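You operate a simulated robot arm through the tools that you are given. There is no shell and no other tool.

The job below is to be done with a simulated robot arm. You get a single attempt, and the scene is never put back.

Task
Stir the batch at slow, try it and stand the matching block in the dock.
Fine: lever back to rest before the try; the block marked good for good, else the one marked hold; tins, slider and water button stay.

It is judged by the outcome, as a careful person would: the job done as asked, and still so three seconds after it is handed in. It fails if anything else is knocked over, pushed out of place, dropped, spilled or broken.

Robot
A 7-joint arm with a two-finger parallel gripper, fixed in place. Base frame: the origin is at the foot of the arm, x ahead of it, y to its left, z up; the work surface is at about z = 930. Units: mm, degrees, N and s.
Its first joint turns from -132.0 to 132.0 degrees. Payload 3.91 kg.
Tool frame: the origin (TCP) lies between the finger pads and is the grasp point; the fingertips stand 30 mm ahead of it; z points along the fingers, y is the line along which they close. The gripper opens to 110 mm. The fingers are 20 mm wide and 10 mm thick; the gripper's body (48 by 112 mm) begins 55 mm behind the TCP.
Orientation is that of the tool frame in the base frame, as [roll, pitch, yaw] about the fixed x, y, z axes, in that order (R = Rz(yaw) Ry(pitch) Rx(roll)). With the fingers straight down and closing along the base's y, the tool's x points along the base's -x, its y along +y and its z along -z.

Tools
- The arm moves only by the tool move_arm. Its argument "commands" is a list of rows, each an object of numbers (a shift or turn left out is 0, a gripper value left out holds the last): "dx", "dy", "dz": the shift along the tool's x, y, z in units of 200 mm (1.0 is 200 mm); "ax", "ay", "az": the turn, a rotation vector about the tool's x, y, z in units of 120 degrees (1.0 is 120 degrees). In form: [{"dx": .., "dy": .., "dz": .., "ax": .., "ay": .., "az": ..}, ...]. A call has 1 to 20 rows; each row is the pose to reach, as a shift and turn from the pose commanded when the call began, along the tool's axes at that moment. "jaw" is the opening, from 0 (shut) to 1 (fully open), set as the call begins (left out, the last holds). A call with a number of a shift or a turn outside -1 to 1 is refused whole. A row lasts 0.2 s, in which the tool goes at most 50 mm and 8.6 degrees; a call with a longer step from one row to the next is refused whole, and so is a gripper value outside its range. A pose out of reach is approached as far as the arm can. The call stops where the force on the tool passes 90 N (or 10 N more than at its start, if that is more) or the arm is blocked; 0.2 s more then pass. The fingers move at their own pace (about 108 mm/s each) and stop on an object; they squeeze with about 31 N. The grip force told is the motor's: it shows also when the fingers shut on nothing. Time passes only in rows, and 0.2 s behind the last, so rows that repeat a pose let the fingers close. The reply holds the time, the measured pose of the TCP, the force on the tool along the base axes, the opening and the grip force, in the units named above and with some noise, with the torque about the TCP (base axes, N m) and any sound that the robot's microphone picked up, and new pictures: "show" is both (left out), scene, wrist or none.
- Cameras (640 x 400 px; columns grow to the right, rows downward): "scene" is fixed at [58.9, 642.5, 1654.3]; the picture's right is [0.07, -1.00, 0.00], its down [-0.72, -0.05, -0.69] and it looks along [0.69, 0.05, -0.73] (base axes); focal length 351 px, centre (320, 200). "wrist" rides on the gripper at [72, 17, -103] in the tool frame; the picture's right is [-0.23, 0.97, 0.00], its down [-0.76, -0.18, -0.62] and it looks along [-0.61, -0.14, 0.78] (tool axes); focal length 222 px, centre (320, 200).
- point_at(camera, pixels): for up to 12 pixels [column, row] of the newest picture of that camera ("zoom" is the newest enlarged one), the place [x, y, z] in the base frame of the surface seen there, good to about 2 mm, but the place of the scene camera against the robot may be out by one fixed shift of up to 25 mm in any direction. The clock stands still meanwhile.
- inspect(camera, box): a new picture of the part [left, top, right, bottom] of that camera's present view, enlarged. The clock stands still meanwhile.
- job_done(): hands the job in; it is judged then, once.

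Open the gripper and draw the arm clear of the work before you hand the job in, unless the task says otherwise.

The tools are called after "Request:" by a JSON object that holds its "api" and its "payload". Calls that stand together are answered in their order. move_arm: Moves the arm, as the interface text tells. Its arguments: {"type":"object","properties":{"commands":{"type":"array","items":{"type":"object","properties":{"dx":{"type":"number"},"dy":{"type":"number"},"dz":{"type":"number"},"ax":{"type":"number"},"ay":{"type":"number"},"az":{"type":"number"}}}},"jaw":{"type":"number"},"show":{"type":"string","enum":["both","scene","wrist","none"]}},"required":["commands"]} The other tools are called the same way: point_at (camera, pixels) gives the place of the surface under pixels of a picture; inspect (camera, box) takes an enlarged picture of a part of a camera's view; job_done () hands the job in.

At the start:

```text
time_s: 0.0
position: [482.1, 503.1, 1257.4]
tool_rot: [-179.9, 0.0, -180.0]
contact_force: [0.5, -0.3, 1.0]
wrist_torque: [0.0, -0.01, 0.05]
gripper_width: 110.5
grip_force: 0.1
```

scene: 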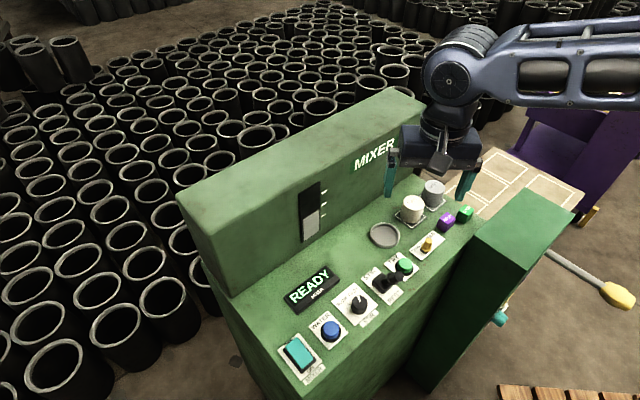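
wrist: 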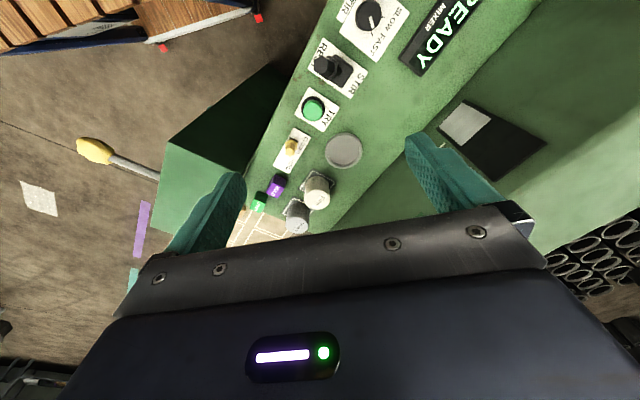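

The scene shows a green mixer panel with READY display (310,288), knob (358,305), lever (385,283), green TRY button (403,266), and blocks at (447,221) and (465,214). I enlarge the panel to read the labels.

Request:
{"api": "inspect", "payload": {"camera": "scene", "box": [270, 230, 430, 390]}}

Request:
{"api": "inspect", "payload": {"camera": "scene", "box": [360, 170, 500, 270]}}

Request:
{"api": "inspect", "payload": {"camera": "wrist", "box": [220, 0, 480, 240]}}

```text
2.50 times, centred on (350, 310) of scene
```

zoom: 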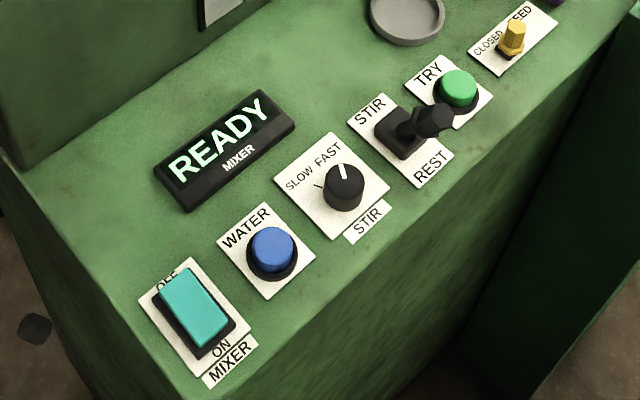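

```text
4.00 times, centred on (430, 220) of scene
```

zoom: 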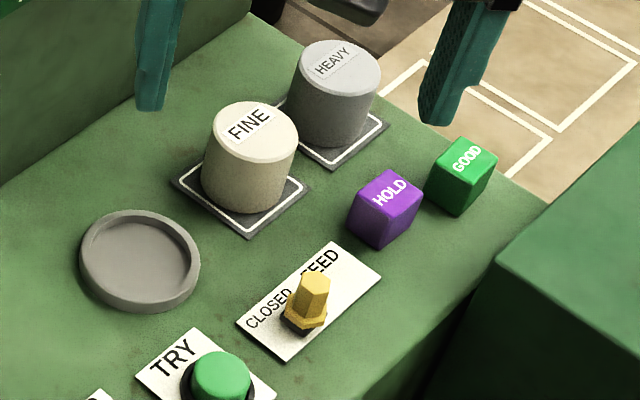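

```text
1.67 times, centred on (350, 120) of wrist
```

zoom: 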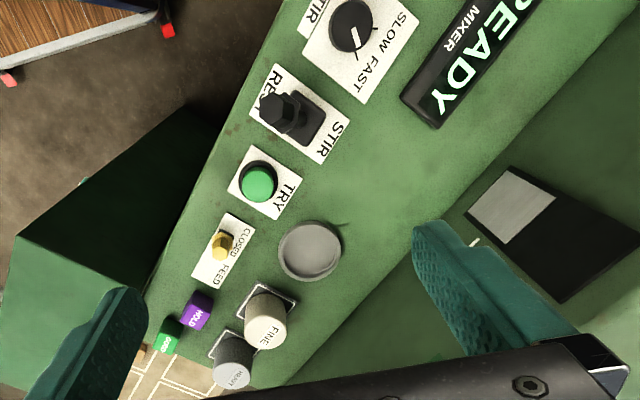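

The knob's white pointer seems to sit on FAST and the lever stands at REST. I measure the main controls with both cameras to find the shift of the scene camera.

Request:
{"api": "point_at", "payload": {"camera": "wrist", "pixels": [[368, 14], [325, 67], [345, 69], [312, 107], [291, 147], [276, 185], [259, 200], [344, 150], [318, 198], [296, 222], [356, 100], [340, 45]]}}

Request:
{"api": "point_at", "payload": {"camera": "scene", "pixels": [[359, 302], [396, 277], [382, 283], [405, 265], [428, 240], [447, 220], [465, 212], [384, 235], [413, 204], [434, 190], [350, 270], [300, 345]]}}

```text
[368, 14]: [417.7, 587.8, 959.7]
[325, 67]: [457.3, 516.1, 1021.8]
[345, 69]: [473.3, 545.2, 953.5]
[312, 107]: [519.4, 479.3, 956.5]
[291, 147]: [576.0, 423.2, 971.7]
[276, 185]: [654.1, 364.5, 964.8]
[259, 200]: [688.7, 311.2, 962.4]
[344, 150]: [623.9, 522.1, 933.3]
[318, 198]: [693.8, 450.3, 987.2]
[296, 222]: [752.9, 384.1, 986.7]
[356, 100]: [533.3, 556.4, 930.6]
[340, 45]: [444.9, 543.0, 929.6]
```

```text
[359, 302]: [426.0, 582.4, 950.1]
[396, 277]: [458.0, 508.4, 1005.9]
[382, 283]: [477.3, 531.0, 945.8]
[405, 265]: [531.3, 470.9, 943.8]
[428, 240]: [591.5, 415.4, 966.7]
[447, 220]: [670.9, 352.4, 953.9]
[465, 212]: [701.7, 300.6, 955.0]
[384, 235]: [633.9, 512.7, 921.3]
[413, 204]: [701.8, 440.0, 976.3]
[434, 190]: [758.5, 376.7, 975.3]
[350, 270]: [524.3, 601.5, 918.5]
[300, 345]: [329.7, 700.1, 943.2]
```

The two cameras agree up to a fixed shift of about (-10, +9, +12). Now I look for the dock: the grey dish (384,235), the gauge (312,210) and the tiles at (520,190).

Request:
{"api": "inspect", "payload": {"camera": "scene", "box": [260, 130, 420, 260]}}

Request:
{"api": "inspect", "payload": {"camera": "scene", "box": [440, 130, 640, 260]}}

Request:
{"api": "inspect", "payload": {"camera": "scene", "box": [440, 240, 640, 400]}}

Request:
{"api": "inspect", "payload": {"camera": "scene", "box": [315, 270, 405, 335]}}

```text
3.08 times, centred on (340, 195) of scene
```

zoom: 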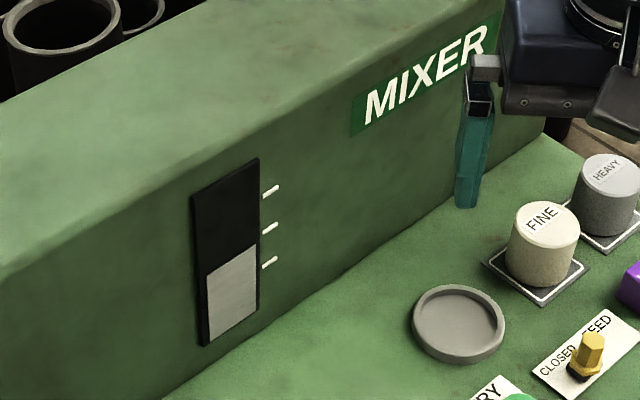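

```text
3.08 times, centred on (540, 195) of scene
```

zoom: 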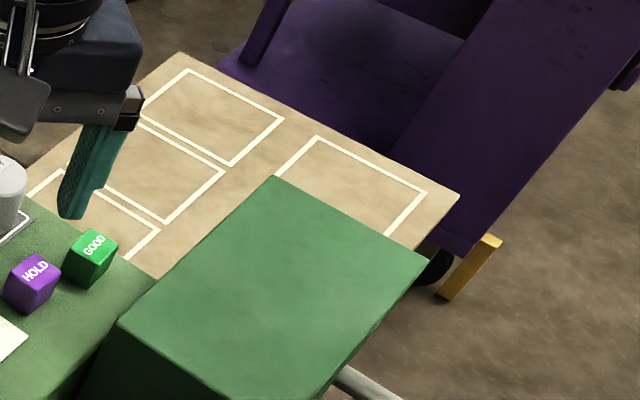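

```text
2.50 times, centred on (540, 320) of scene
```

zoom: 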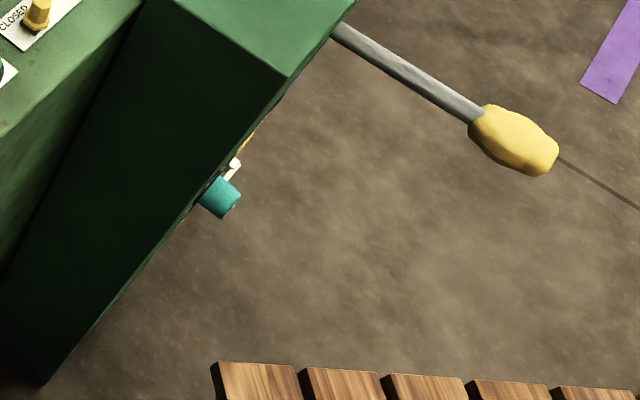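

```text
6.15 times, centred on (360, 302) of scene
```

zoom: 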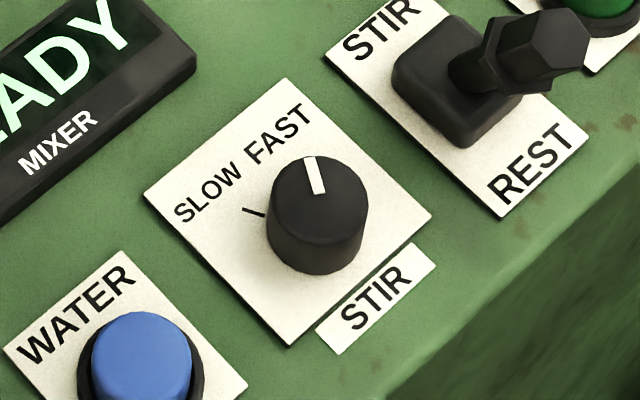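

The dish has no label, so the dock still needs confirming. I measure the dish, the outlined table on the right, and the knob's pointer and tick marks.

Request:
{"api": "point_at", "payload": {"camera": "zoom", "pixels": [[318, 200], [309, 163], [245, 210], [261, 214], [285, 82], [430, 214], [290, 343], [147, 194], [328, 55], [500, 215], [587, 130], [545, 55]]}}

Request:
{"api": "point_at", "payload": {"camera": "scene", "pixels": [[520, 180], [495, 165], [560, 185], [490, 190], [384, 225], [370, 235], [398, 236], [384, 245], [310, 225], [500, 230], [505, 320], [600, 300]]}}

Request:
{"api": "inspect", "payload": {"camera": "wrist", "box": [0, 0, 260, 300]}}

```text
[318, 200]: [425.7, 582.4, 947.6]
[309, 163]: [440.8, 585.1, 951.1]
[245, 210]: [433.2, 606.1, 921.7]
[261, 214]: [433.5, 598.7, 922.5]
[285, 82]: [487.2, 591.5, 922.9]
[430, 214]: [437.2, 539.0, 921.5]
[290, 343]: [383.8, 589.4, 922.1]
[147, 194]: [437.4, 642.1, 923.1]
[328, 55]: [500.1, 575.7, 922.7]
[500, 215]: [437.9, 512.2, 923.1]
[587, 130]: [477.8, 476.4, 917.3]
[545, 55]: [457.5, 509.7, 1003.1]
```

```text
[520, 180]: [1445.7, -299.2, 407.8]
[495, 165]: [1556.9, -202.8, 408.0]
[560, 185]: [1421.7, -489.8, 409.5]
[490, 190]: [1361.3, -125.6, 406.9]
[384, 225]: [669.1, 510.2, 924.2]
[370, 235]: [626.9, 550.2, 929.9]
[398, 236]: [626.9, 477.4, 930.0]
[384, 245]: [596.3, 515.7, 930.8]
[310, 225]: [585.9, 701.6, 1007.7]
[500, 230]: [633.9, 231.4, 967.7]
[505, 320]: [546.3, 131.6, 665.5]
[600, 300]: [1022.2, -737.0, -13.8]
```

```text
1.33 times, centred on (130, 150) of wrist
```

zoom: 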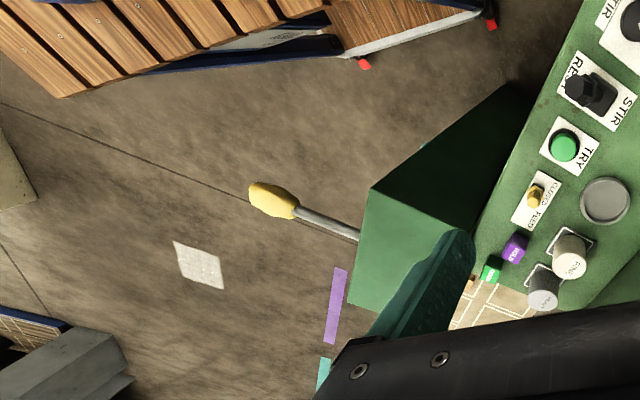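

The beige table is 1.4 m away and out of reach, so the grey dish at about (624,522) is the only dock-like receptacle. The knob points to FAST (about 10° in base) and the SLOW tick is at about 72°. I go above the knob with the jaw half open to look closer.

Request:
{"api": "move_arm", "payload": {"commands": [{"dx": 0.041, "dy": 0.056, "dz": 0.123, "az": 0.0156}, {"dx": 0.083, "dy": 0.111, "dz": 0.247, "az": 0.031}, {"dx": 0.124, "dy": 0.167, "dz": 0.37, "az": 0.047}, {"dx": 0.165, "dy": 0.222, "dz": 0.493, "az": 0.0625}, {"dx": 0.207, "dy": 0.278, "dz": 0.617, "az": 0.078}, {"dx": 0.248, "dy": 0.333, "dz": 0.74, "az": 0.094}, {"dx": 0.289, "dy": 0.389, "dz": 0.863, "az": 0.109}, {"dx": 0.3305, "dy": 0.4445, "dz": 0.987, "az": 0.125}], "jaw": 0.55}}

```text
time_s: 1.8
position: [415.4, 591.6, 1061.0]
tool_rot: [179.9, 0.0, 164.9]
contact_force: [0.8, 0.0, 1.5]
wrist_torque: [0.0, 0.0, -0.03]
gripper_width: 60.3
grip_force: 0.1
```

scene: 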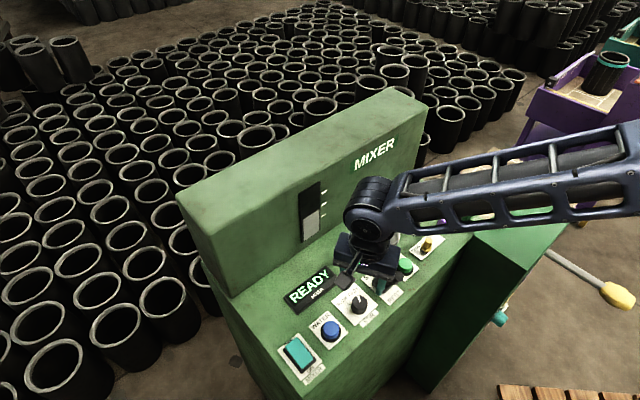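
wrist: 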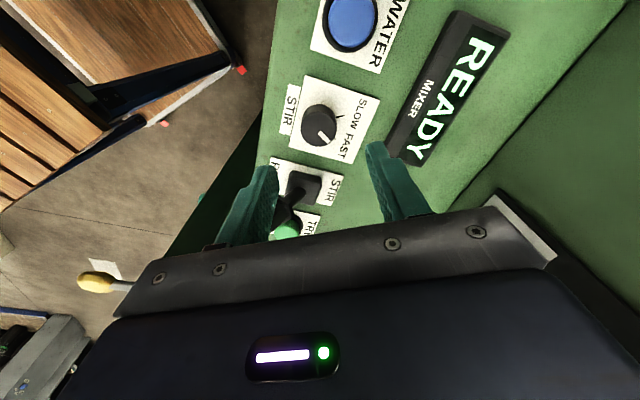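

The knob is at (320,124) in the wrist picture, between the fingers. I enlarge it to measure its top, pointer and ticks.

Request:
{"api": "inspect", "payload": {"camera": "wrist", "box": [260, 70, 388, 170]}}

```text
4.00 times, centred on (324, 120) of wrist
```

zoom: 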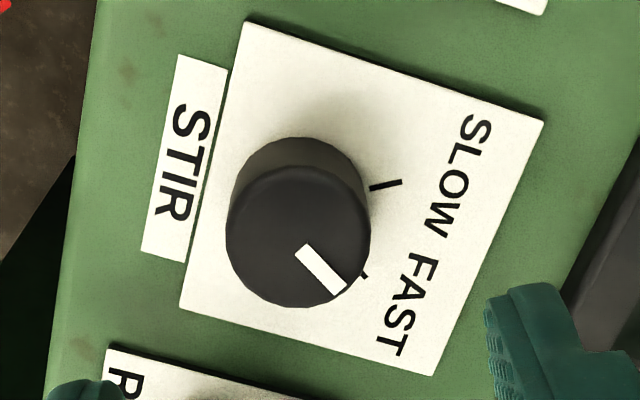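

Request:
{"api": "point_at", "payload": {"camera": "zoom", "pixels": [[298, 238], [230, 232], [366, 236], [298, 172], [298, 303], [340, 288], [300, 250], [372, 188], [400, 181], [365, 274], [247, 22], [434, 374]]}}

```text
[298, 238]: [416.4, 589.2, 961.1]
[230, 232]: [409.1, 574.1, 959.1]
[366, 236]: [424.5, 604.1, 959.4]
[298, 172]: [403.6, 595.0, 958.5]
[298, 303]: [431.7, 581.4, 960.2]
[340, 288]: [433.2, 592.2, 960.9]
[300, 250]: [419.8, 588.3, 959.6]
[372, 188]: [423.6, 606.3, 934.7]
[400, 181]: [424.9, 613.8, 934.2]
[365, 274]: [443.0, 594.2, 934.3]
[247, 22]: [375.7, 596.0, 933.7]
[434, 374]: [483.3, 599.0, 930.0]
```

Knob top centre is (417,589,960), pointer at 12°, SLOW tick at 72°, so it needs about +60° (counterclockwise from above). I lower the open fingers around it.

Request:
{"api": "move_arm", "payload": {"commands": [{"dx": -0.0114, "dy": -0.0114, "dz": 0.1}, {"dx": -0.0114, "dy": -0.0114, "dz": 0.2}, {"dx": -0.0114, "dy": -0.0114, "dz": 0.3}, {"dx": -0.0114, "dy": -0.0114, "dz": 0.4}, {"dx": -0.0114, "dy": -0.0114, "dz": 0.455}, {"dx": -0.0114, "dy": -0.0114, "dz": 0.455}], "jaw": 0.55}}

```text
time_s: 3.2
position: [419.3, 587.6, 967.5]
tool_rot: [180.0, -0.1, 165.0]
contact_force: [0.1, -0.3, -1.0]
wrist_torque: [-0.01, -0.02, 0.0]
gripper_width: 60.6
grip_force: 0.2
```

scene: 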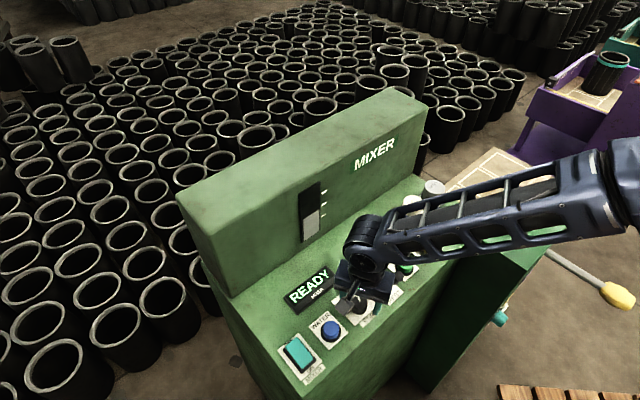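
wrist: 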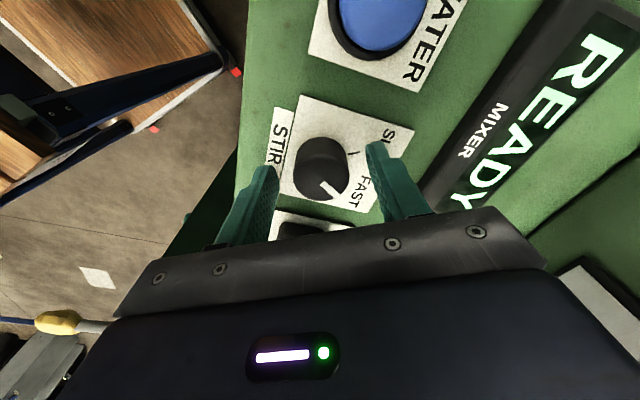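

The fingers straddle the knob (322,168) at the right height. I close on it.

Request:
{"api": "move_arm", "payload": {"commands": [{"dz": 0}, {"dz": 0}, {"dz": 0}], "jaw": 0.2, "show": "wrist"}}

```text
time_s: 4.0
position: [419.4, 589.4, 969.5]
tool_rot: [180.0, 0.0, 165.0]
contact_force: [3.2, 14.7, -3.3]
wrist_torque: [-0.07, -0.05, 0.02]
gripper_width: 34.6
grip_force: 45.1
```

wrist: 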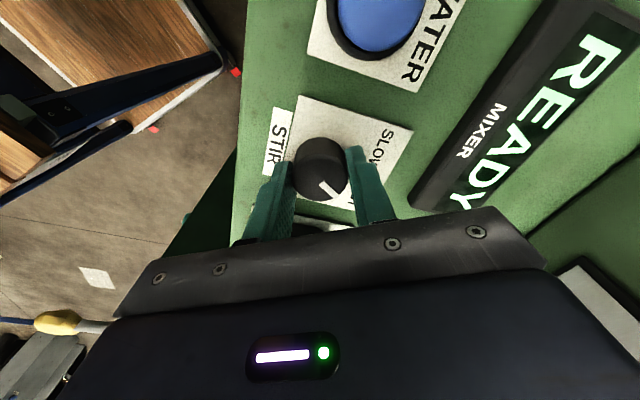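

The fingers hold the knob (width 34.6). I ease the side force by 1.5 mm and turn 60° counterclockwise toward SLOW.

Request:
{"api": "move_arm", "payload": {"commands": [{"dy": 0.006, "az": -0.05}, {"dy": 0.006, "az": -0.1}, {"dy": 0.006, "az": -0.15}, {"dy": 0.006, "az": -0.2}, {"dy": 0.006, "az": -0.25}, {"dy": 0.006, "az": -0.3}, {"dy": 0.006, "az": -0.35}, {"dy": 0.006, "az": -0.4}, {"dy": 0.006, "az": -0.45}, {"dy": 0.006, "az": -0.5}, {"dy": 0.006, "az": -0.5}]}}

```text
time_s: 6.4
position: [420.2, 590.7, 969.5]
tool_rot: [180.0, 0.2, -135.0]
contact_force: [14.8, -15.5, 3.8]
wrist_torque: [-0.74, -1.06, -0.26]
gripper_width: 34.7
grip_force: 44.8
```

scene: 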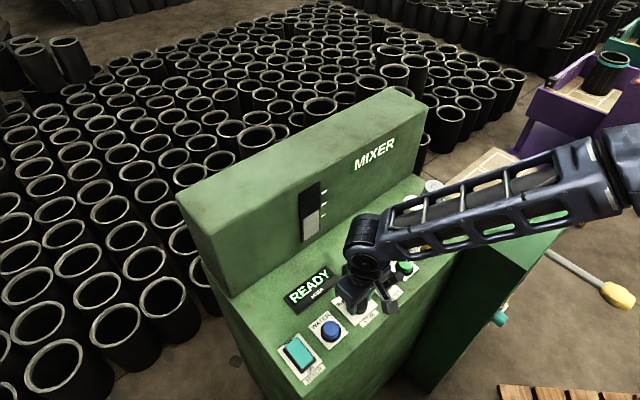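
wrist: 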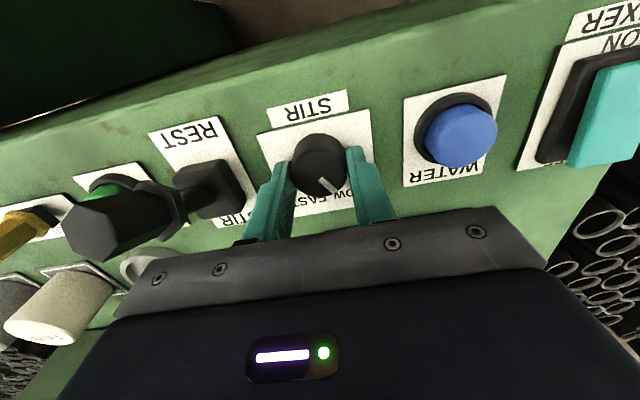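

The pointer turned with the gripper. I enlarge the wrist view around (320,170) to check it sits on the SLOW tick.

Request:
{"api": "inspect", "payload": {"camera": "wrist", "box": [256, 120, 384, 220]}}

```text
4.00 times, centred on (320, 170) of wrist
```

zoom: 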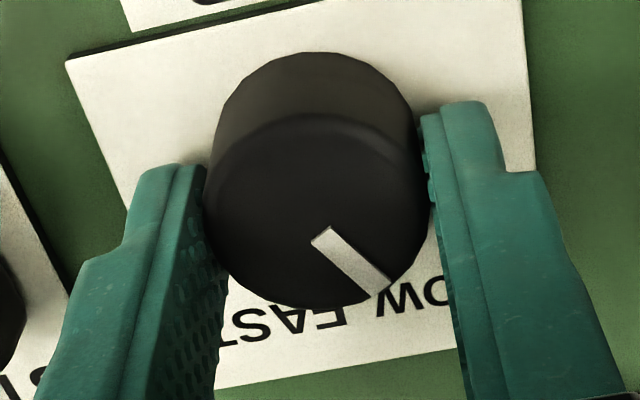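

The pointer is on the SLOW side. I measure the pointer angle before letting go.

Request:
{"api": "point_at", "payload": {"camera": "zoom", "pixels": [[380, 285], [322, 236], [316, 215], [215, 215], [415, 215], [316, 300], [316, 125]]}}

```text
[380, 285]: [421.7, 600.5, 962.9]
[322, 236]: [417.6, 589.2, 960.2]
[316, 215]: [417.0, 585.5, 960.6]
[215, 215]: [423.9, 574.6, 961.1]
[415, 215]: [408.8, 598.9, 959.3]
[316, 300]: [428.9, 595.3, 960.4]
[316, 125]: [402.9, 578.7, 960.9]
```

The pointer now stands at about 70°, on the SLOW tick. I open the fingers and rise straight up.

Request:
{"api": "move_arm", "payload": {"commands": [{"dz": 0}, {"dz": 0}], "jaw": 0.5, "show": "none"}}

Request:
{"api": "move_arm", "payload": {"commands": [{"dz": -0.1}, {"dz": -0.25}, {"dz": -0.4}, {"dz": -0.55}, {"dz": -0.7}, {"dz": -0.7}]}}

```text
time_s: 7.0
position: [418.2, 590.0, 969.2]
tool_rot: [179.9, 0.0, -135.0]
contact_force: [0.5, -0.1, 0.2]
wrist_torque: [0.0, 0.0, -0.02]
gripper_width: 55.2
grip_force: 0.1
```

```text
time_s: 8.4
position: [418.9, 590.1, 1109.7]
tool_rot: [-180.0, 0.0, -135.0]
contact_force: [0.5, 0.6, 0.0]
wrist_torque: [0.04, 0.05, 0.02]
gripper_width: 54.6
grip_force: 0.1
```

scene: 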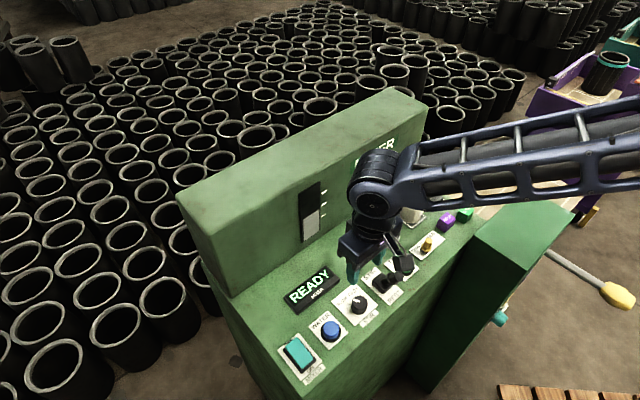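
wrist: 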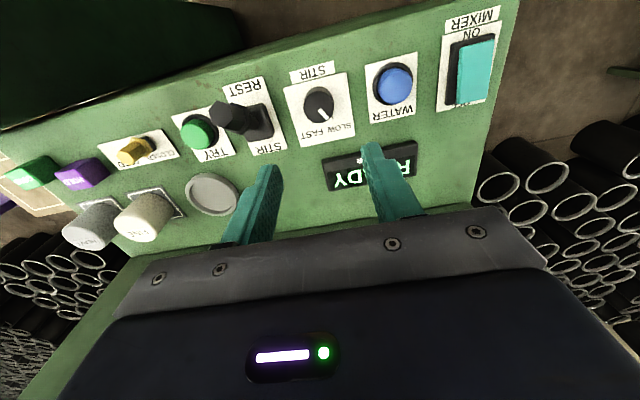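

The knob keeps its setting. I check the pointer and measure the lever at wrist (230,115) and the TRY button (198,130) from this view.

Request:
{"api": "inspect", "payload": {"camera": "wrist", "box": [160, 60, 360, 185]}}

Request:
{"api": "inspect", "payload": {"camera": "scene", "box": [330, 230, 430, 330]}}

```text
3.20 times, centred on (260, 122) of wrist
```

zoom: 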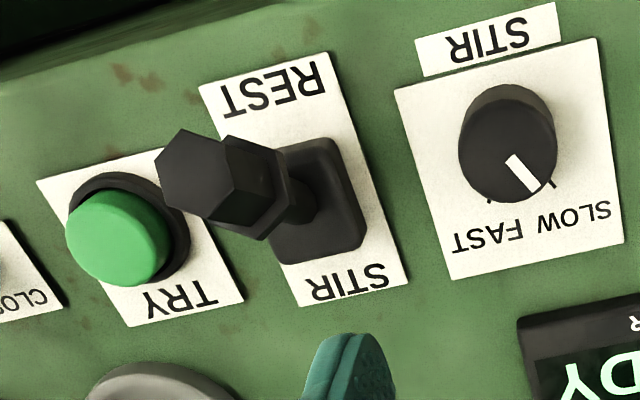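

```text
4.00 times, centred on (380, 280) of scene
```

zoom: 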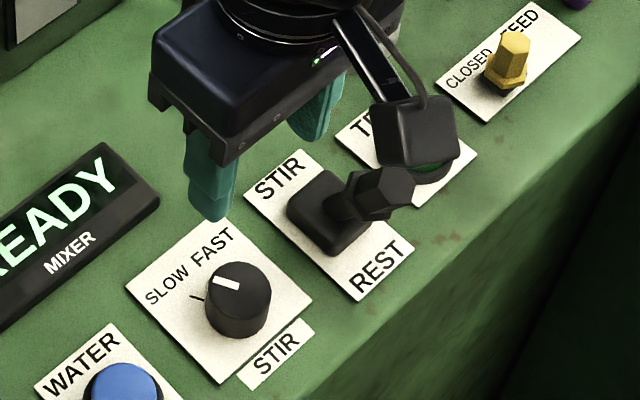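

SLOW is confirmed: the pointer lines up with the left tick. I measure several points on the lever and the plate from both cameras.

Request:
{"api": "point_at", "payload": {"camera": "wrist", "pixels": [[220, 115], [228, 115], [236, 118], [243, 118], [252, 122], [258, 108], [268, 125], [198, 136], [236, 84], [283, 146], [211, 105], [234, 127]]}}

Request:
{"api": "point_at", "payload": {"camera": "zoom", "pixels": [[388, 188], [375, 200], [358, 198], [345, 205], [335, 230], [310, 205], [300, 152], [246, 195], [360, 298], [412, 245], [405, 205], [430, 168]]}}

```text
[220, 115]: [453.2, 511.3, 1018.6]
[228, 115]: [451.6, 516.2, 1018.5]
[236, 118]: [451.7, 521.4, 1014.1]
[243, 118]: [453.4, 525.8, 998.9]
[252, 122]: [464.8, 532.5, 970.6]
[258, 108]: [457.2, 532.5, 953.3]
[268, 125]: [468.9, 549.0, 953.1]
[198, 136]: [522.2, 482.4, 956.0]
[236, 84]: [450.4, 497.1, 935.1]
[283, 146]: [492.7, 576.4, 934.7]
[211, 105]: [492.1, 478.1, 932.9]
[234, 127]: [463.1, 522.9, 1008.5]
```

```text
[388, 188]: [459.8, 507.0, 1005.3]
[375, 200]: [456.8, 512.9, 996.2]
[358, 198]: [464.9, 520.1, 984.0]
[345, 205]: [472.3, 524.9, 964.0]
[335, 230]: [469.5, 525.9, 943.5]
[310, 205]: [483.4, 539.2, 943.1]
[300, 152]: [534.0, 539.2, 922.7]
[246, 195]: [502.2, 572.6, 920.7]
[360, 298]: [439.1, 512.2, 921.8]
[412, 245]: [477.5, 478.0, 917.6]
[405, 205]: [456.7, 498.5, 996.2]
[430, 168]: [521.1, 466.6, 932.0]
```

The lever's head is centred near (458,517,1007), tilting toward the front (REST). I move above it with the jaw half open, closing line across the lever's travel.

Request:
{"api": "move_arm", "payload": {"commands": [{"dx": 0.03, "dy": -0.1, "dz": 0}, {"dx": 0.06, "dy": -0.2, "dz": 0}, {"dx": 0.09, "dy": -0.3, "dz": 0}, {"dx": 0.1195, "dy": -0.403, "dz": 0.05}, {"dx": 0.1195, "dy": -0.403, "dz": 0.15}, {"dx": 0.1195, "dy": -0.403, "dz": 0.235}, {"dx": 0.1195, "dy": -0.403, "dz": 0.235}], "jaw": 0.5}}

```text
time_s: 10.0
position: [459.1, 514.1, 1062.0]
tool_rot: [-180.0, 0.0, -134.9]
contact_force: [0.8, 0.6, 0.0]
wrist_torque: [0.04, -0.02, 0.0]
gripper_width: 54.9
grip_force: 0.0
```

scene: 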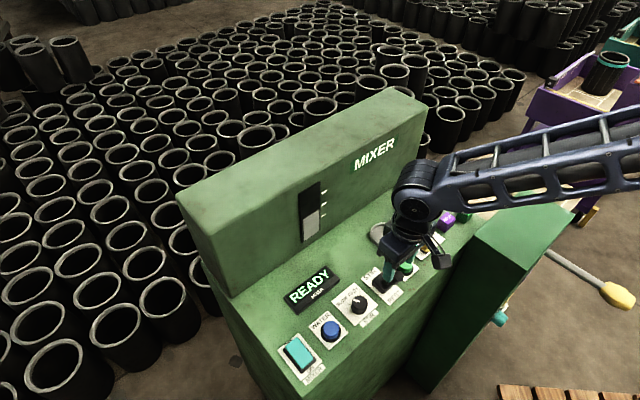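
wrist: 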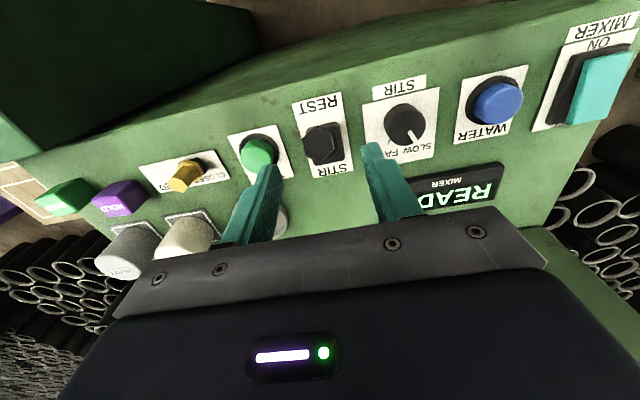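

The lever head shows at (323,143), centred between the fingers. I enlarge it to fix its exact place.

Request:
{"api": "inspect", "payload": {"camera": "wrist", "box": [270, 90, 380, 190]}}

```text
4.00 times, centred on (325, 140) of wrist
```

zoom: 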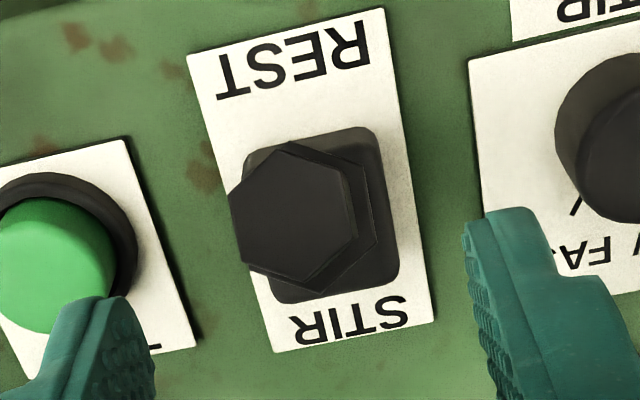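

Request:
{"api": "point_at", "payload": {"camera": "zoom", "pixels": [[293, 212], [235, 205], [355, 212], [290, 150], [303, 280], [370, 190], [345, 270], [362, 140], [390, 270], [265, 290], [188, 55], [432, 320]]}}

```text
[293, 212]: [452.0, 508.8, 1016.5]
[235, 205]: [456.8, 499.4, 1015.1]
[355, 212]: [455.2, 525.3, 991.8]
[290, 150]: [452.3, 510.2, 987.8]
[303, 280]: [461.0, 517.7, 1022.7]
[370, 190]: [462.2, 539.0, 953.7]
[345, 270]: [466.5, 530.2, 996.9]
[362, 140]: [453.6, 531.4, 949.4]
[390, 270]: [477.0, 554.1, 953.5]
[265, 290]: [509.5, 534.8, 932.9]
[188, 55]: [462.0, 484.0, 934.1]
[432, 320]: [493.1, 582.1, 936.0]
```

The head's top centre is about (452,510,1018) with flats facing the fingers. I descend around it to z = 1005, shifted 3 mm toward REST.

Request:
{"api": "move_arm", "payload": {"commands": [{"dx": 0.015, "dz": 0.07}, {"dx": 0.015, "dz": 0.14}, {"dx": 0.015, "dz": 0.21}, {"dx": 0.015, "dz": 0.285}, {"dx": 0.015, "dz": 0.285}], "jaw": 0.5, "show": "wrist"}}

```text
time_s: 11.2
position: [456.0, 513.2, 1003.1]
tool_rot: [-180.0, 0.1, -135.0]
contact_force: [0.4, -0.3, 0.3]
wrist_torque: [0.0, 0.01, 0.0]
gripper_width: 55.2
grip_force: 0.1
```

wrist: 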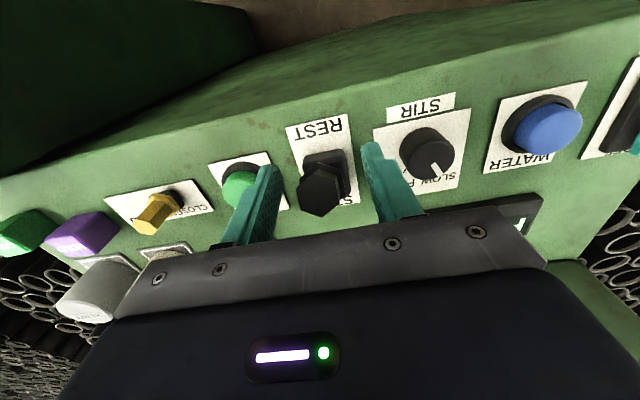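

The head (323,190) is between the pads. I close on it.

Request:
{"api": "move_arm", "payload": {"commands": [{"dz": 0}, {"dz": 0}, {"dz": 0}], "jaw": 0.12, "show": "wrist"}}

```text
time_s: 12.0
position: [457.3, 513.6, 1003.2]
tool_rot: [180.0, 0.0, -135.0]
contact_force: [2.5, -2.7, -2.3]
wrist_torque: [0.31, 0.37, 0.25]
gripper_width: 23.9
grip_force: 45.2
```

wrist: 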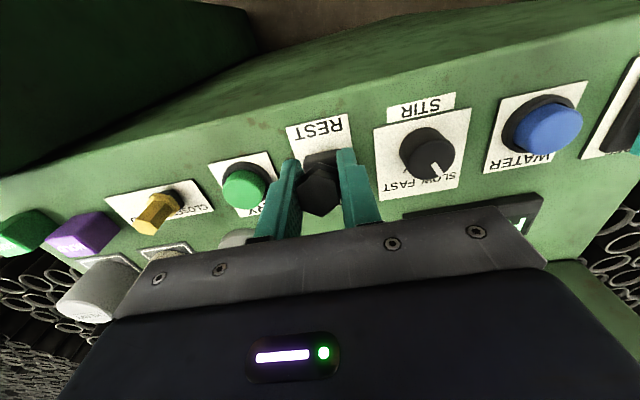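

Gripped at 24 mm. I swing the lever toward STIR along an arc, first most of the way while watching the force.

Request:
{"api": "move_arm", "payload": {"commands": [{"dx": -0.025, "dz": -0.011}, {"dx": -0.05, "dz": -0.0195}, {"dx": -0.076, "dz": -0.026}, {"dx": -0.102, "dz": -0.031}, {"dx": -0.128, "dz": -0.034}, {"dx": -0.155, "dz": -0.035}, {"dx": -0.182, "dz": -0.034}, {"dx": -0.208, "dz": -0.031}, {"dx": -0.235, "dz": -0.026}, {"dx": -0.26, "dz": -0.0195}, {"dx": -0.285, "dz": -0.011}]}}

```text
time_s: 14.4
position: [497.1, 553.1, 1008.2]
tool_rot: [180.0, 0.0, -135.0]
contact_force: [-9.8, -14.4, 8.1]
wrist_torque: [-1.18, 0.65, 0.05]
gripper_width: 23.4
grip_force: 45.0
```

scene: 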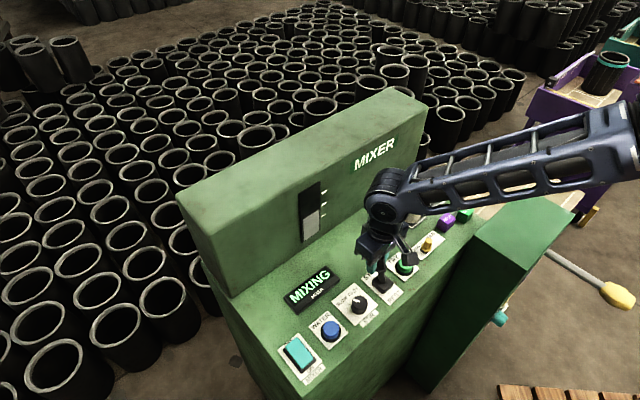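
wrist: 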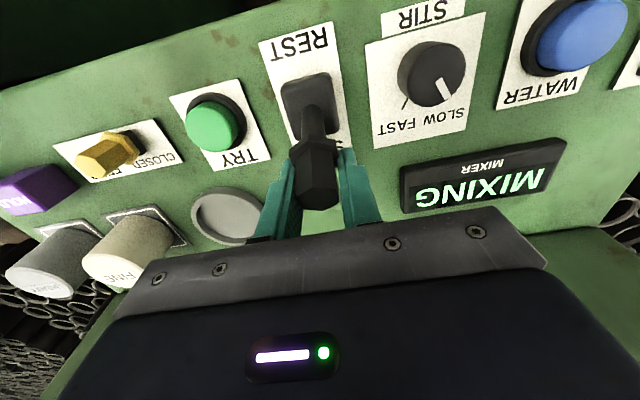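

The display reads MIXING. I hold here and watch how the display changes.

Request:
{"api": "move_arm", "payload": {"commands": [{"dz": 0}, {"dz": 0}, {"dz": 0}, {"dz": 0}, {"dz": 0}]}}

```text
time_s: 15.6
position: [497.1, 554.0, 1007.5]
tool_rot: [179.9, -0.1, -135.0]
contact_force: [-7.1, -8.2, 6.4]
wrist_torque: [-0.92, 0.37, 0.06]
gripper_width: 23.5
grip_force: 44.4
```

scene: 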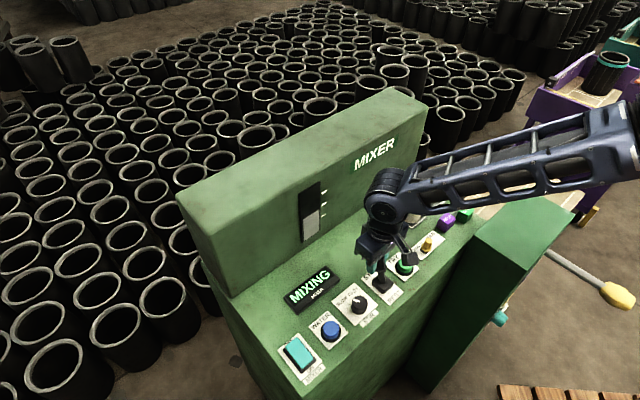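
wrist: 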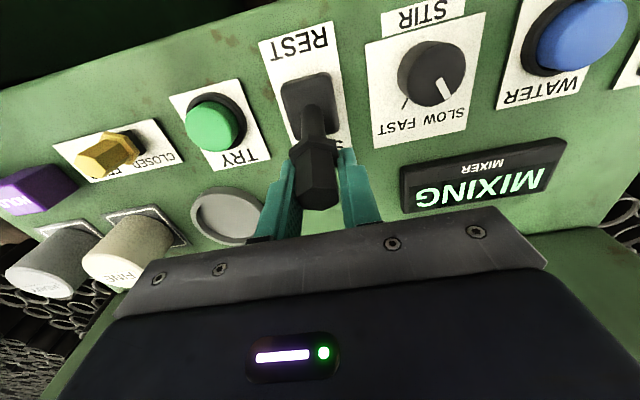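

Still MIXING, no sound reported. I keep waiting in short spells.

Request:
{"api": "move_arm", "payload": {"commands": [{"dz": 0}, {"dz": 0}, {"dz": 0}, {"dz": 0}, {"dz": 0}, {"dz": 0}, {"dz": 0}, {"dz": 0}, {"dz": 0}], "show": "wrist"}}

```text
time_s: 17.6
position: [498.2, 553.3, 1006.5]
tool_rot: [179.9, -0.1, -135.0]
contact_force: [-3.6, -0.6, 8.4]
wrist_torque: [-0.62, 0.1, 0.1]
gripper_width: 23.6
grip_force: 45.0
```

wrist: 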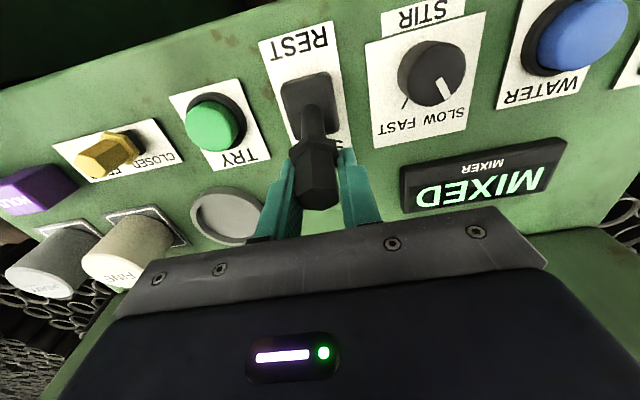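

The display reads MIXED. I bring the lever back to REST along the same arc.

Request:
{"api": "move_arm", "payload": {"commands": [{"dx": 0.025, "dz": -0.0085}, {"dx": 0.05, "dz": -0.015}, {"dx": 0.077, "dz": -0.02}, {"dx": 0.103, "dz": -0.023}, {"dx": 0.13, "dz": -0.024}, {"dx": 0.157, "dz": -0.023}, {"dx": 0.183, "dz": -0.02}, {"dx": 0.209, "dz": -0.015}, {"dx": 0.235, "dz": -0.0085}, {"dx": 0.26, "dz": 0}, {"dx": 0.285, "dz": 0.011}, {"dx": 0.295, "dz": 0.014}, {"dx": 0.295, "dz": 0.014}]}}

```text
time_s: 20.4
position: [457.1, 513.6, 1005.3]
tool_rot: [180.0, 0.1, -135.2]
contact_force: [31.3, 29.5, 4.6]
wrist_torque: [0.01, -0.67, -0.2]
gripper_width: 23.9
grip_force: 44.8
```

scene: 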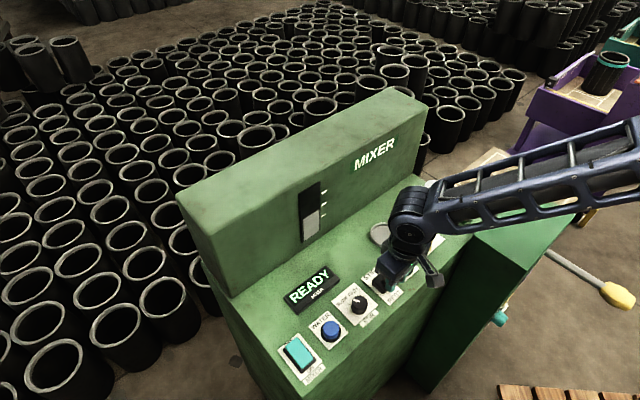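
wrist: 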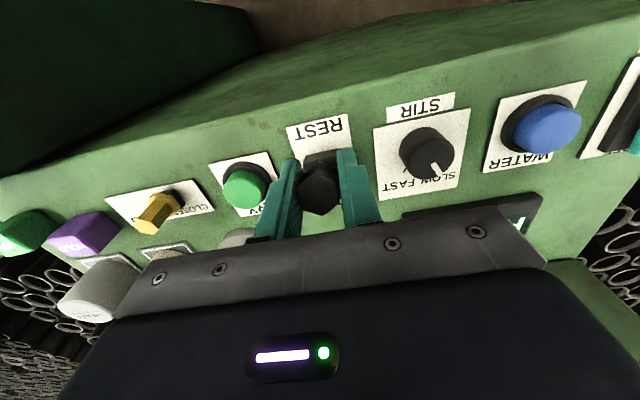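

The lever is against its REST stop and the display reads READY. I ease the push, then open the fingers and rise.

Request:
{"api": "move_arm", "payload": {"commands": [{"dx": -0.01, "dz": -0.003}, {"dx": -0.01, "dz": -0.003}], "show": "none"}}

Request:
{"api": "move_arm", "payload": {"commands": [{"dz": 0}, {"dz": 0}], "jaw": 0.5, "show": "none"}}

Request:
{"api": "move_arm", "payload": {"commands": [{"dz": -0.08}, {"dz": -0.2}, {"dz": -0.35}, {"dz": -0.5}, {"dz": -0.5}]}}

```text
time_s: 21.0
position: [456.8, 514.2, 1005.5]
tool_rot: [180.0, -0.1, -135.0]
contact_force: [18.9, 16.3, 7.2]
wrist_torque: [0.55, 0.02, 0.09]
gripper_width: 23.7
grip_force: 45.0
```

```text
time_s: 21.6
position: [456.3, 511.5, 1004.4]
tool_rot: [179.9, 0.0, -134.9]
contact_force: [0.2, 0.6, 0.9]
wrist_torque: [0.01, 0.01, 0.0]
gripper_width: 54.8
grip_force: 0.1
```

```text
time_s: 22.8
position: [458.3, 512.7, 1105.8]
tool_rot: [180.0, 0.0, -135.0]
contact_force: [-0.2, 0.5, 0.3]
wrist_torque: [0.0, 0.03, 0.0]
gripper_width: 54.9
grip_force: 0.0
```

scene: 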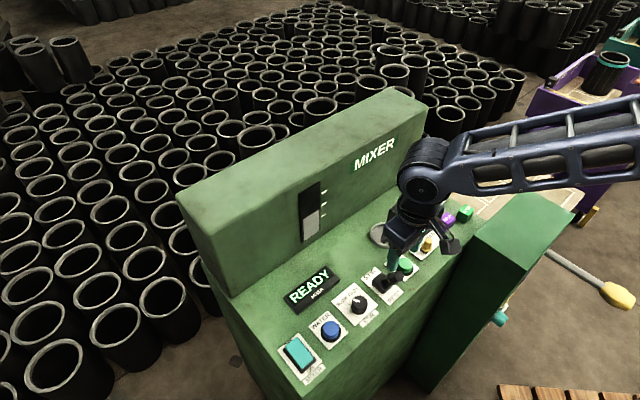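
wrist: 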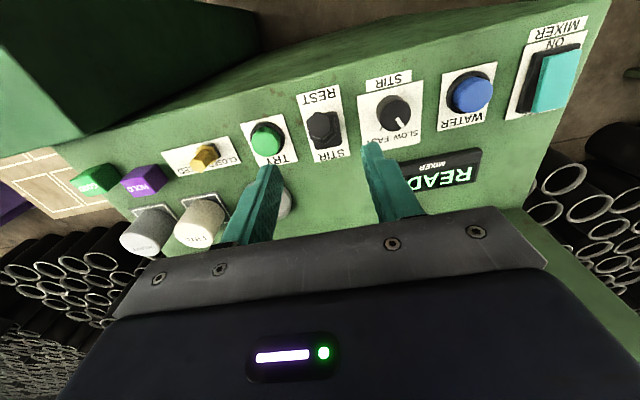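

The lever stands at REST. I enlarge the TRY button (268,138) and lever to measure the button's centre.

Request:
{"api": "inspect", "payload": {"camera": "wrist", "box": [215, 85, 345, 185]}}

Request:
{"api": "point_at", "payload": {"camera": "zoom", "pixels": [[268, 200], [320, 200]]}}

```text
4.00 times, centred on (280, 135) of wrist
```

zoom: 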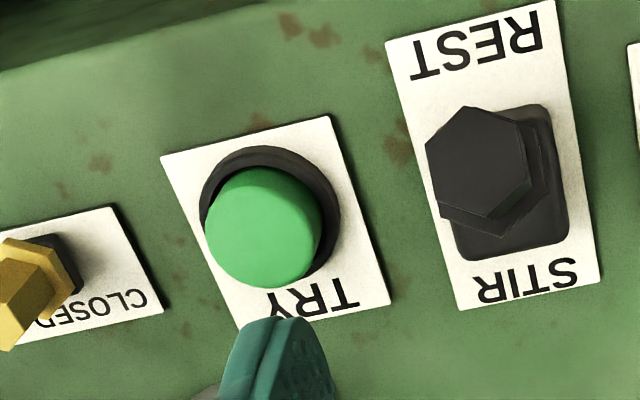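

```text
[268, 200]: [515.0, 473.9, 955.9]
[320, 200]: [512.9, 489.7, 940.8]
```

Request:
{"api": "point_at", "payload": {"camera": "zoom", "pixels": [[258, 235], [212, 230], [305, 235], [258, 190], [258, 278], [265, 150], [335, 215]]}}

```text
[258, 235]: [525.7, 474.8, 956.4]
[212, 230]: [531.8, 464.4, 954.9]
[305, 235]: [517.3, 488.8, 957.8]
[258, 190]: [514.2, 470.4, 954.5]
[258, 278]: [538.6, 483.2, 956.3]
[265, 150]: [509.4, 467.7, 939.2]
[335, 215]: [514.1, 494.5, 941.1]
```

TRY button top centre is about (525,476,956). I close the fingers and move over it, stopping with the tips about 14 mm above.

Request:
{"api": "move_arm", "payload": {"commands": [{"dx": -0.03, "dy": -0.1}, {"dx": -0.06, "dy": -0.2}, {"dx": -0.09, "dy": -0.3}, {"dx": -0.1085, "dy": -0.38}, {"dx": -0.1085, "dy": -0.38, "dz": 0.15}, {"dx": -0.1085, "dy": -0.38, "dz": 0.3}, {"dx": -0.1085, "dy": -0.38, "dz": 0.45}, {"dx": -0.1085, "dy": -0.38, "dz": 0.525}, {"dx": -0.1085, "dy": -0.38, "dz": 0.525}], "jaw": 0}}

```text
time_s: 24.8
position: [526.5, 474.9, 1000.0]
tool_rot: [179.9, 0.0, -135.0]
contact_force: [0.2, 0.1, -0.1]
wrist_torque: [0.03, -0.03, -0.02]
gripper_width: 0.2
grip_force: 31.1
```

scene: 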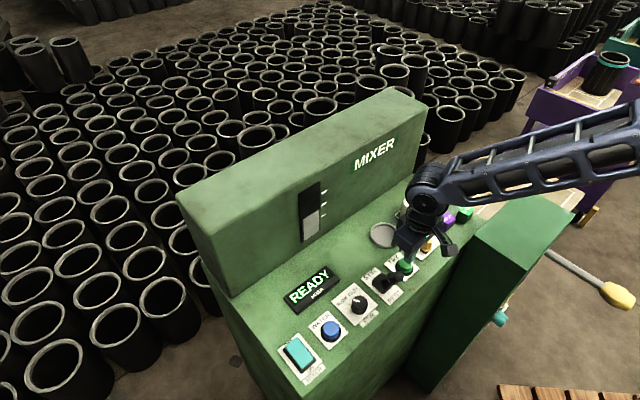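
wrist: 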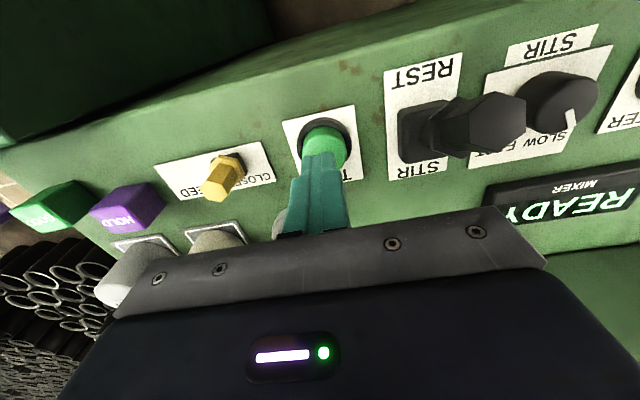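

The closed tips are over the green button (325,145). I press down gently about 5 mm past its top and watch the display.

Request:
{"api": "move_arm", "payload": {"commands": [{"dz": 0.04}, {"dz": 0.065}, {"dz": 0.075}, {"dz": 0.085}, {"dz": 0.095}, {"dz": 0.095}]}}

```text
time_s: 26.2
position: [526.9, 475.0, 980.3]
tool_rot: [180.0, 0.0, -135.1]
contact_force: [4.1, -1.7, 7.7]
wrist_torque: [-0.03, -0.07, -0.01]
gripper_width: 0.2
grip_force: 30.9
heard: click
```

scene: 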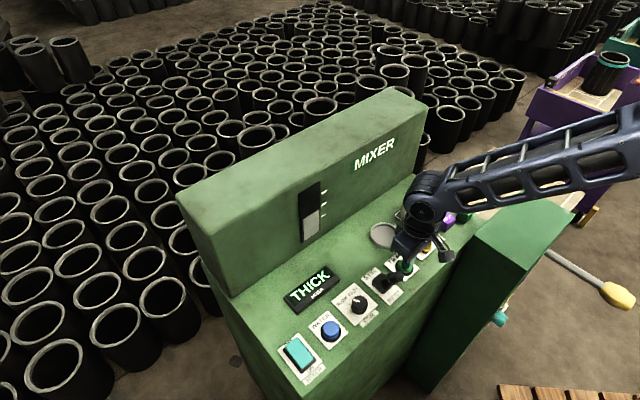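
wrist: 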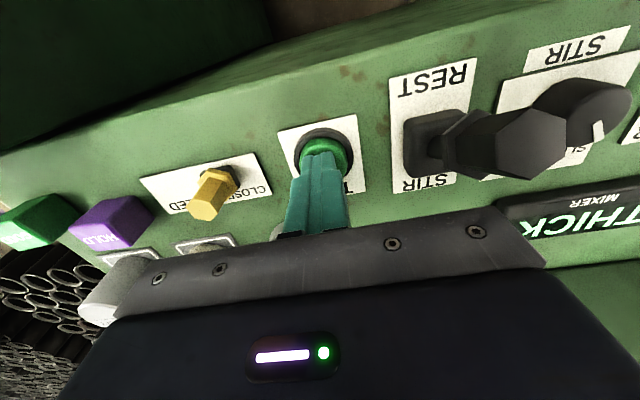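

A click was heard and the display reads THICK, which is not good, so the HOLD block is the match. I rise off the button and check the display again.

Request:
{"api": "move_arm", "payload": {"commands": [{"dz": -0.05}, {"dz": -0.2}, {"dz": -0.35}, {"dz": -0.5}, {"dz": -0.65}, {"dz": -0.65}]}}

Request:
{"api": "inspect", "payload": {"camera": "scene", "box": [270, 240, 430, 340]}}

```text
time_s: 27.6
position: [527.1, 474.9, 1111.1]
tool_rot: [-180.0, 0.0, -135.0]
contact_force: [-0.5, 0.8, 0.5]
wrist_torque: [0.01, 0.03, 0.01]
gripper_width: 0.0
grip_force: 30.5
```

scene: 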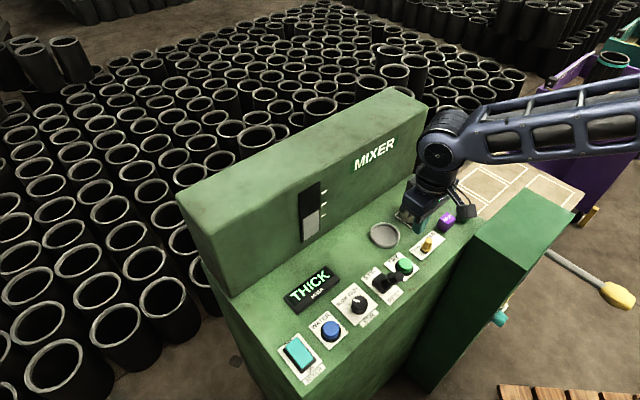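
wrist: 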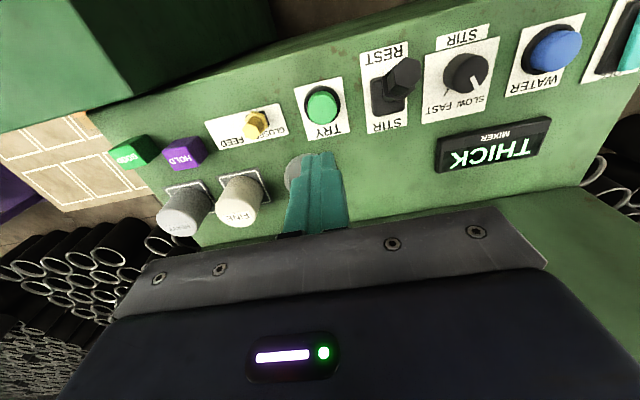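

```text
4.00 times, centred on (350, 290) of scene
```

zoom: 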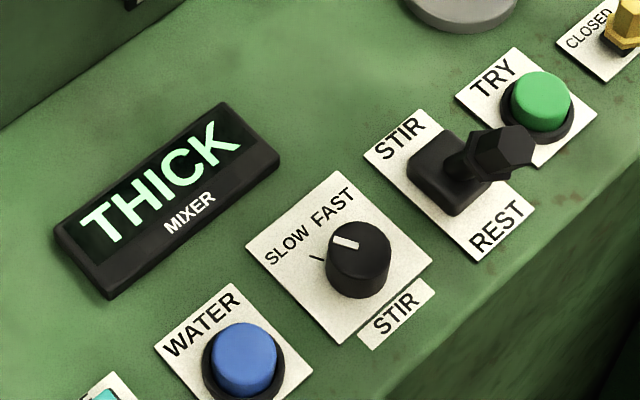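

The display clearly reads THICK. I enlarge the wrist view of the HOLD block (184,153), the GOOD block (130,152) and the tins to measure them.

Request:
{"api": "inspect", "payload": {"camera": "wrist", "box": [90, 100, 290, 240]}}

```text
2.86 times, centred on (190, 170) of wrist
```

zoom: 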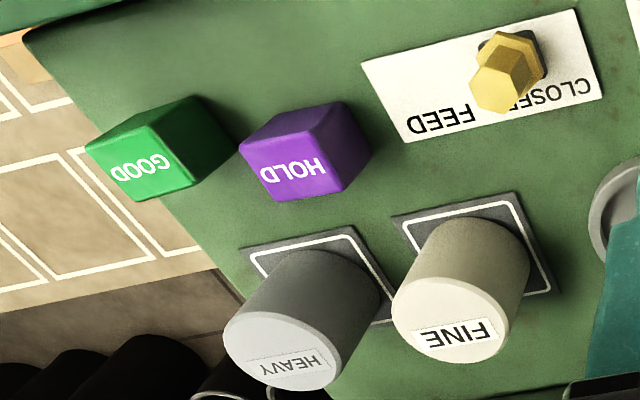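

Request:
{"api": "point_at", "payload": {"camera": "zoom", "pixels": [[291, 167], [247, 150], [315, 136], [339, 182], [276, 196], [346, 106], [368, 152], [140, 163], [195, 170], [440, 275], [505, 85], [620, 215]]}}

Request:
{"api": "point_at", "payload": {"camera": "scene", "pixels": [[447, 221], [465, 213], [384, 236], [368, 234], [400, 237], [384, 222], [384, 250], [500, 220], [478, 250], [540, 200]]}}

```text
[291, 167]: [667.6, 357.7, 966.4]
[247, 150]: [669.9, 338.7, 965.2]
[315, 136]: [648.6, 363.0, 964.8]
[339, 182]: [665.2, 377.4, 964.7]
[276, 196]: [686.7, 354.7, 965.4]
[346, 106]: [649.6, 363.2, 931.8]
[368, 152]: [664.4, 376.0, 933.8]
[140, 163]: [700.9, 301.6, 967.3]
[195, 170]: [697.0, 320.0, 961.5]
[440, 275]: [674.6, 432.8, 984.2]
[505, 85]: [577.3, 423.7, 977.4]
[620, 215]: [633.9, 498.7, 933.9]
```

```text
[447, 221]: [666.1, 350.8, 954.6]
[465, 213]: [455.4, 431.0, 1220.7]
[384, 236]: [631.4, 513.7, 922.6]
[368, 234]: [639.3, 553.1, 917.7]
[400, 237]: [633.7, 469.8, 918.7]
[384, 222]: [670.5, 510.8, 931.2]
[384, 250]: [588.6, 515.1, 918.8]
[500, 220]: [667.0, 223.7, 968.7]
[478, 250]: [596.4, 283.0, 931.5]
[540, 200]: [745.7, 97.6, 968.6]
```

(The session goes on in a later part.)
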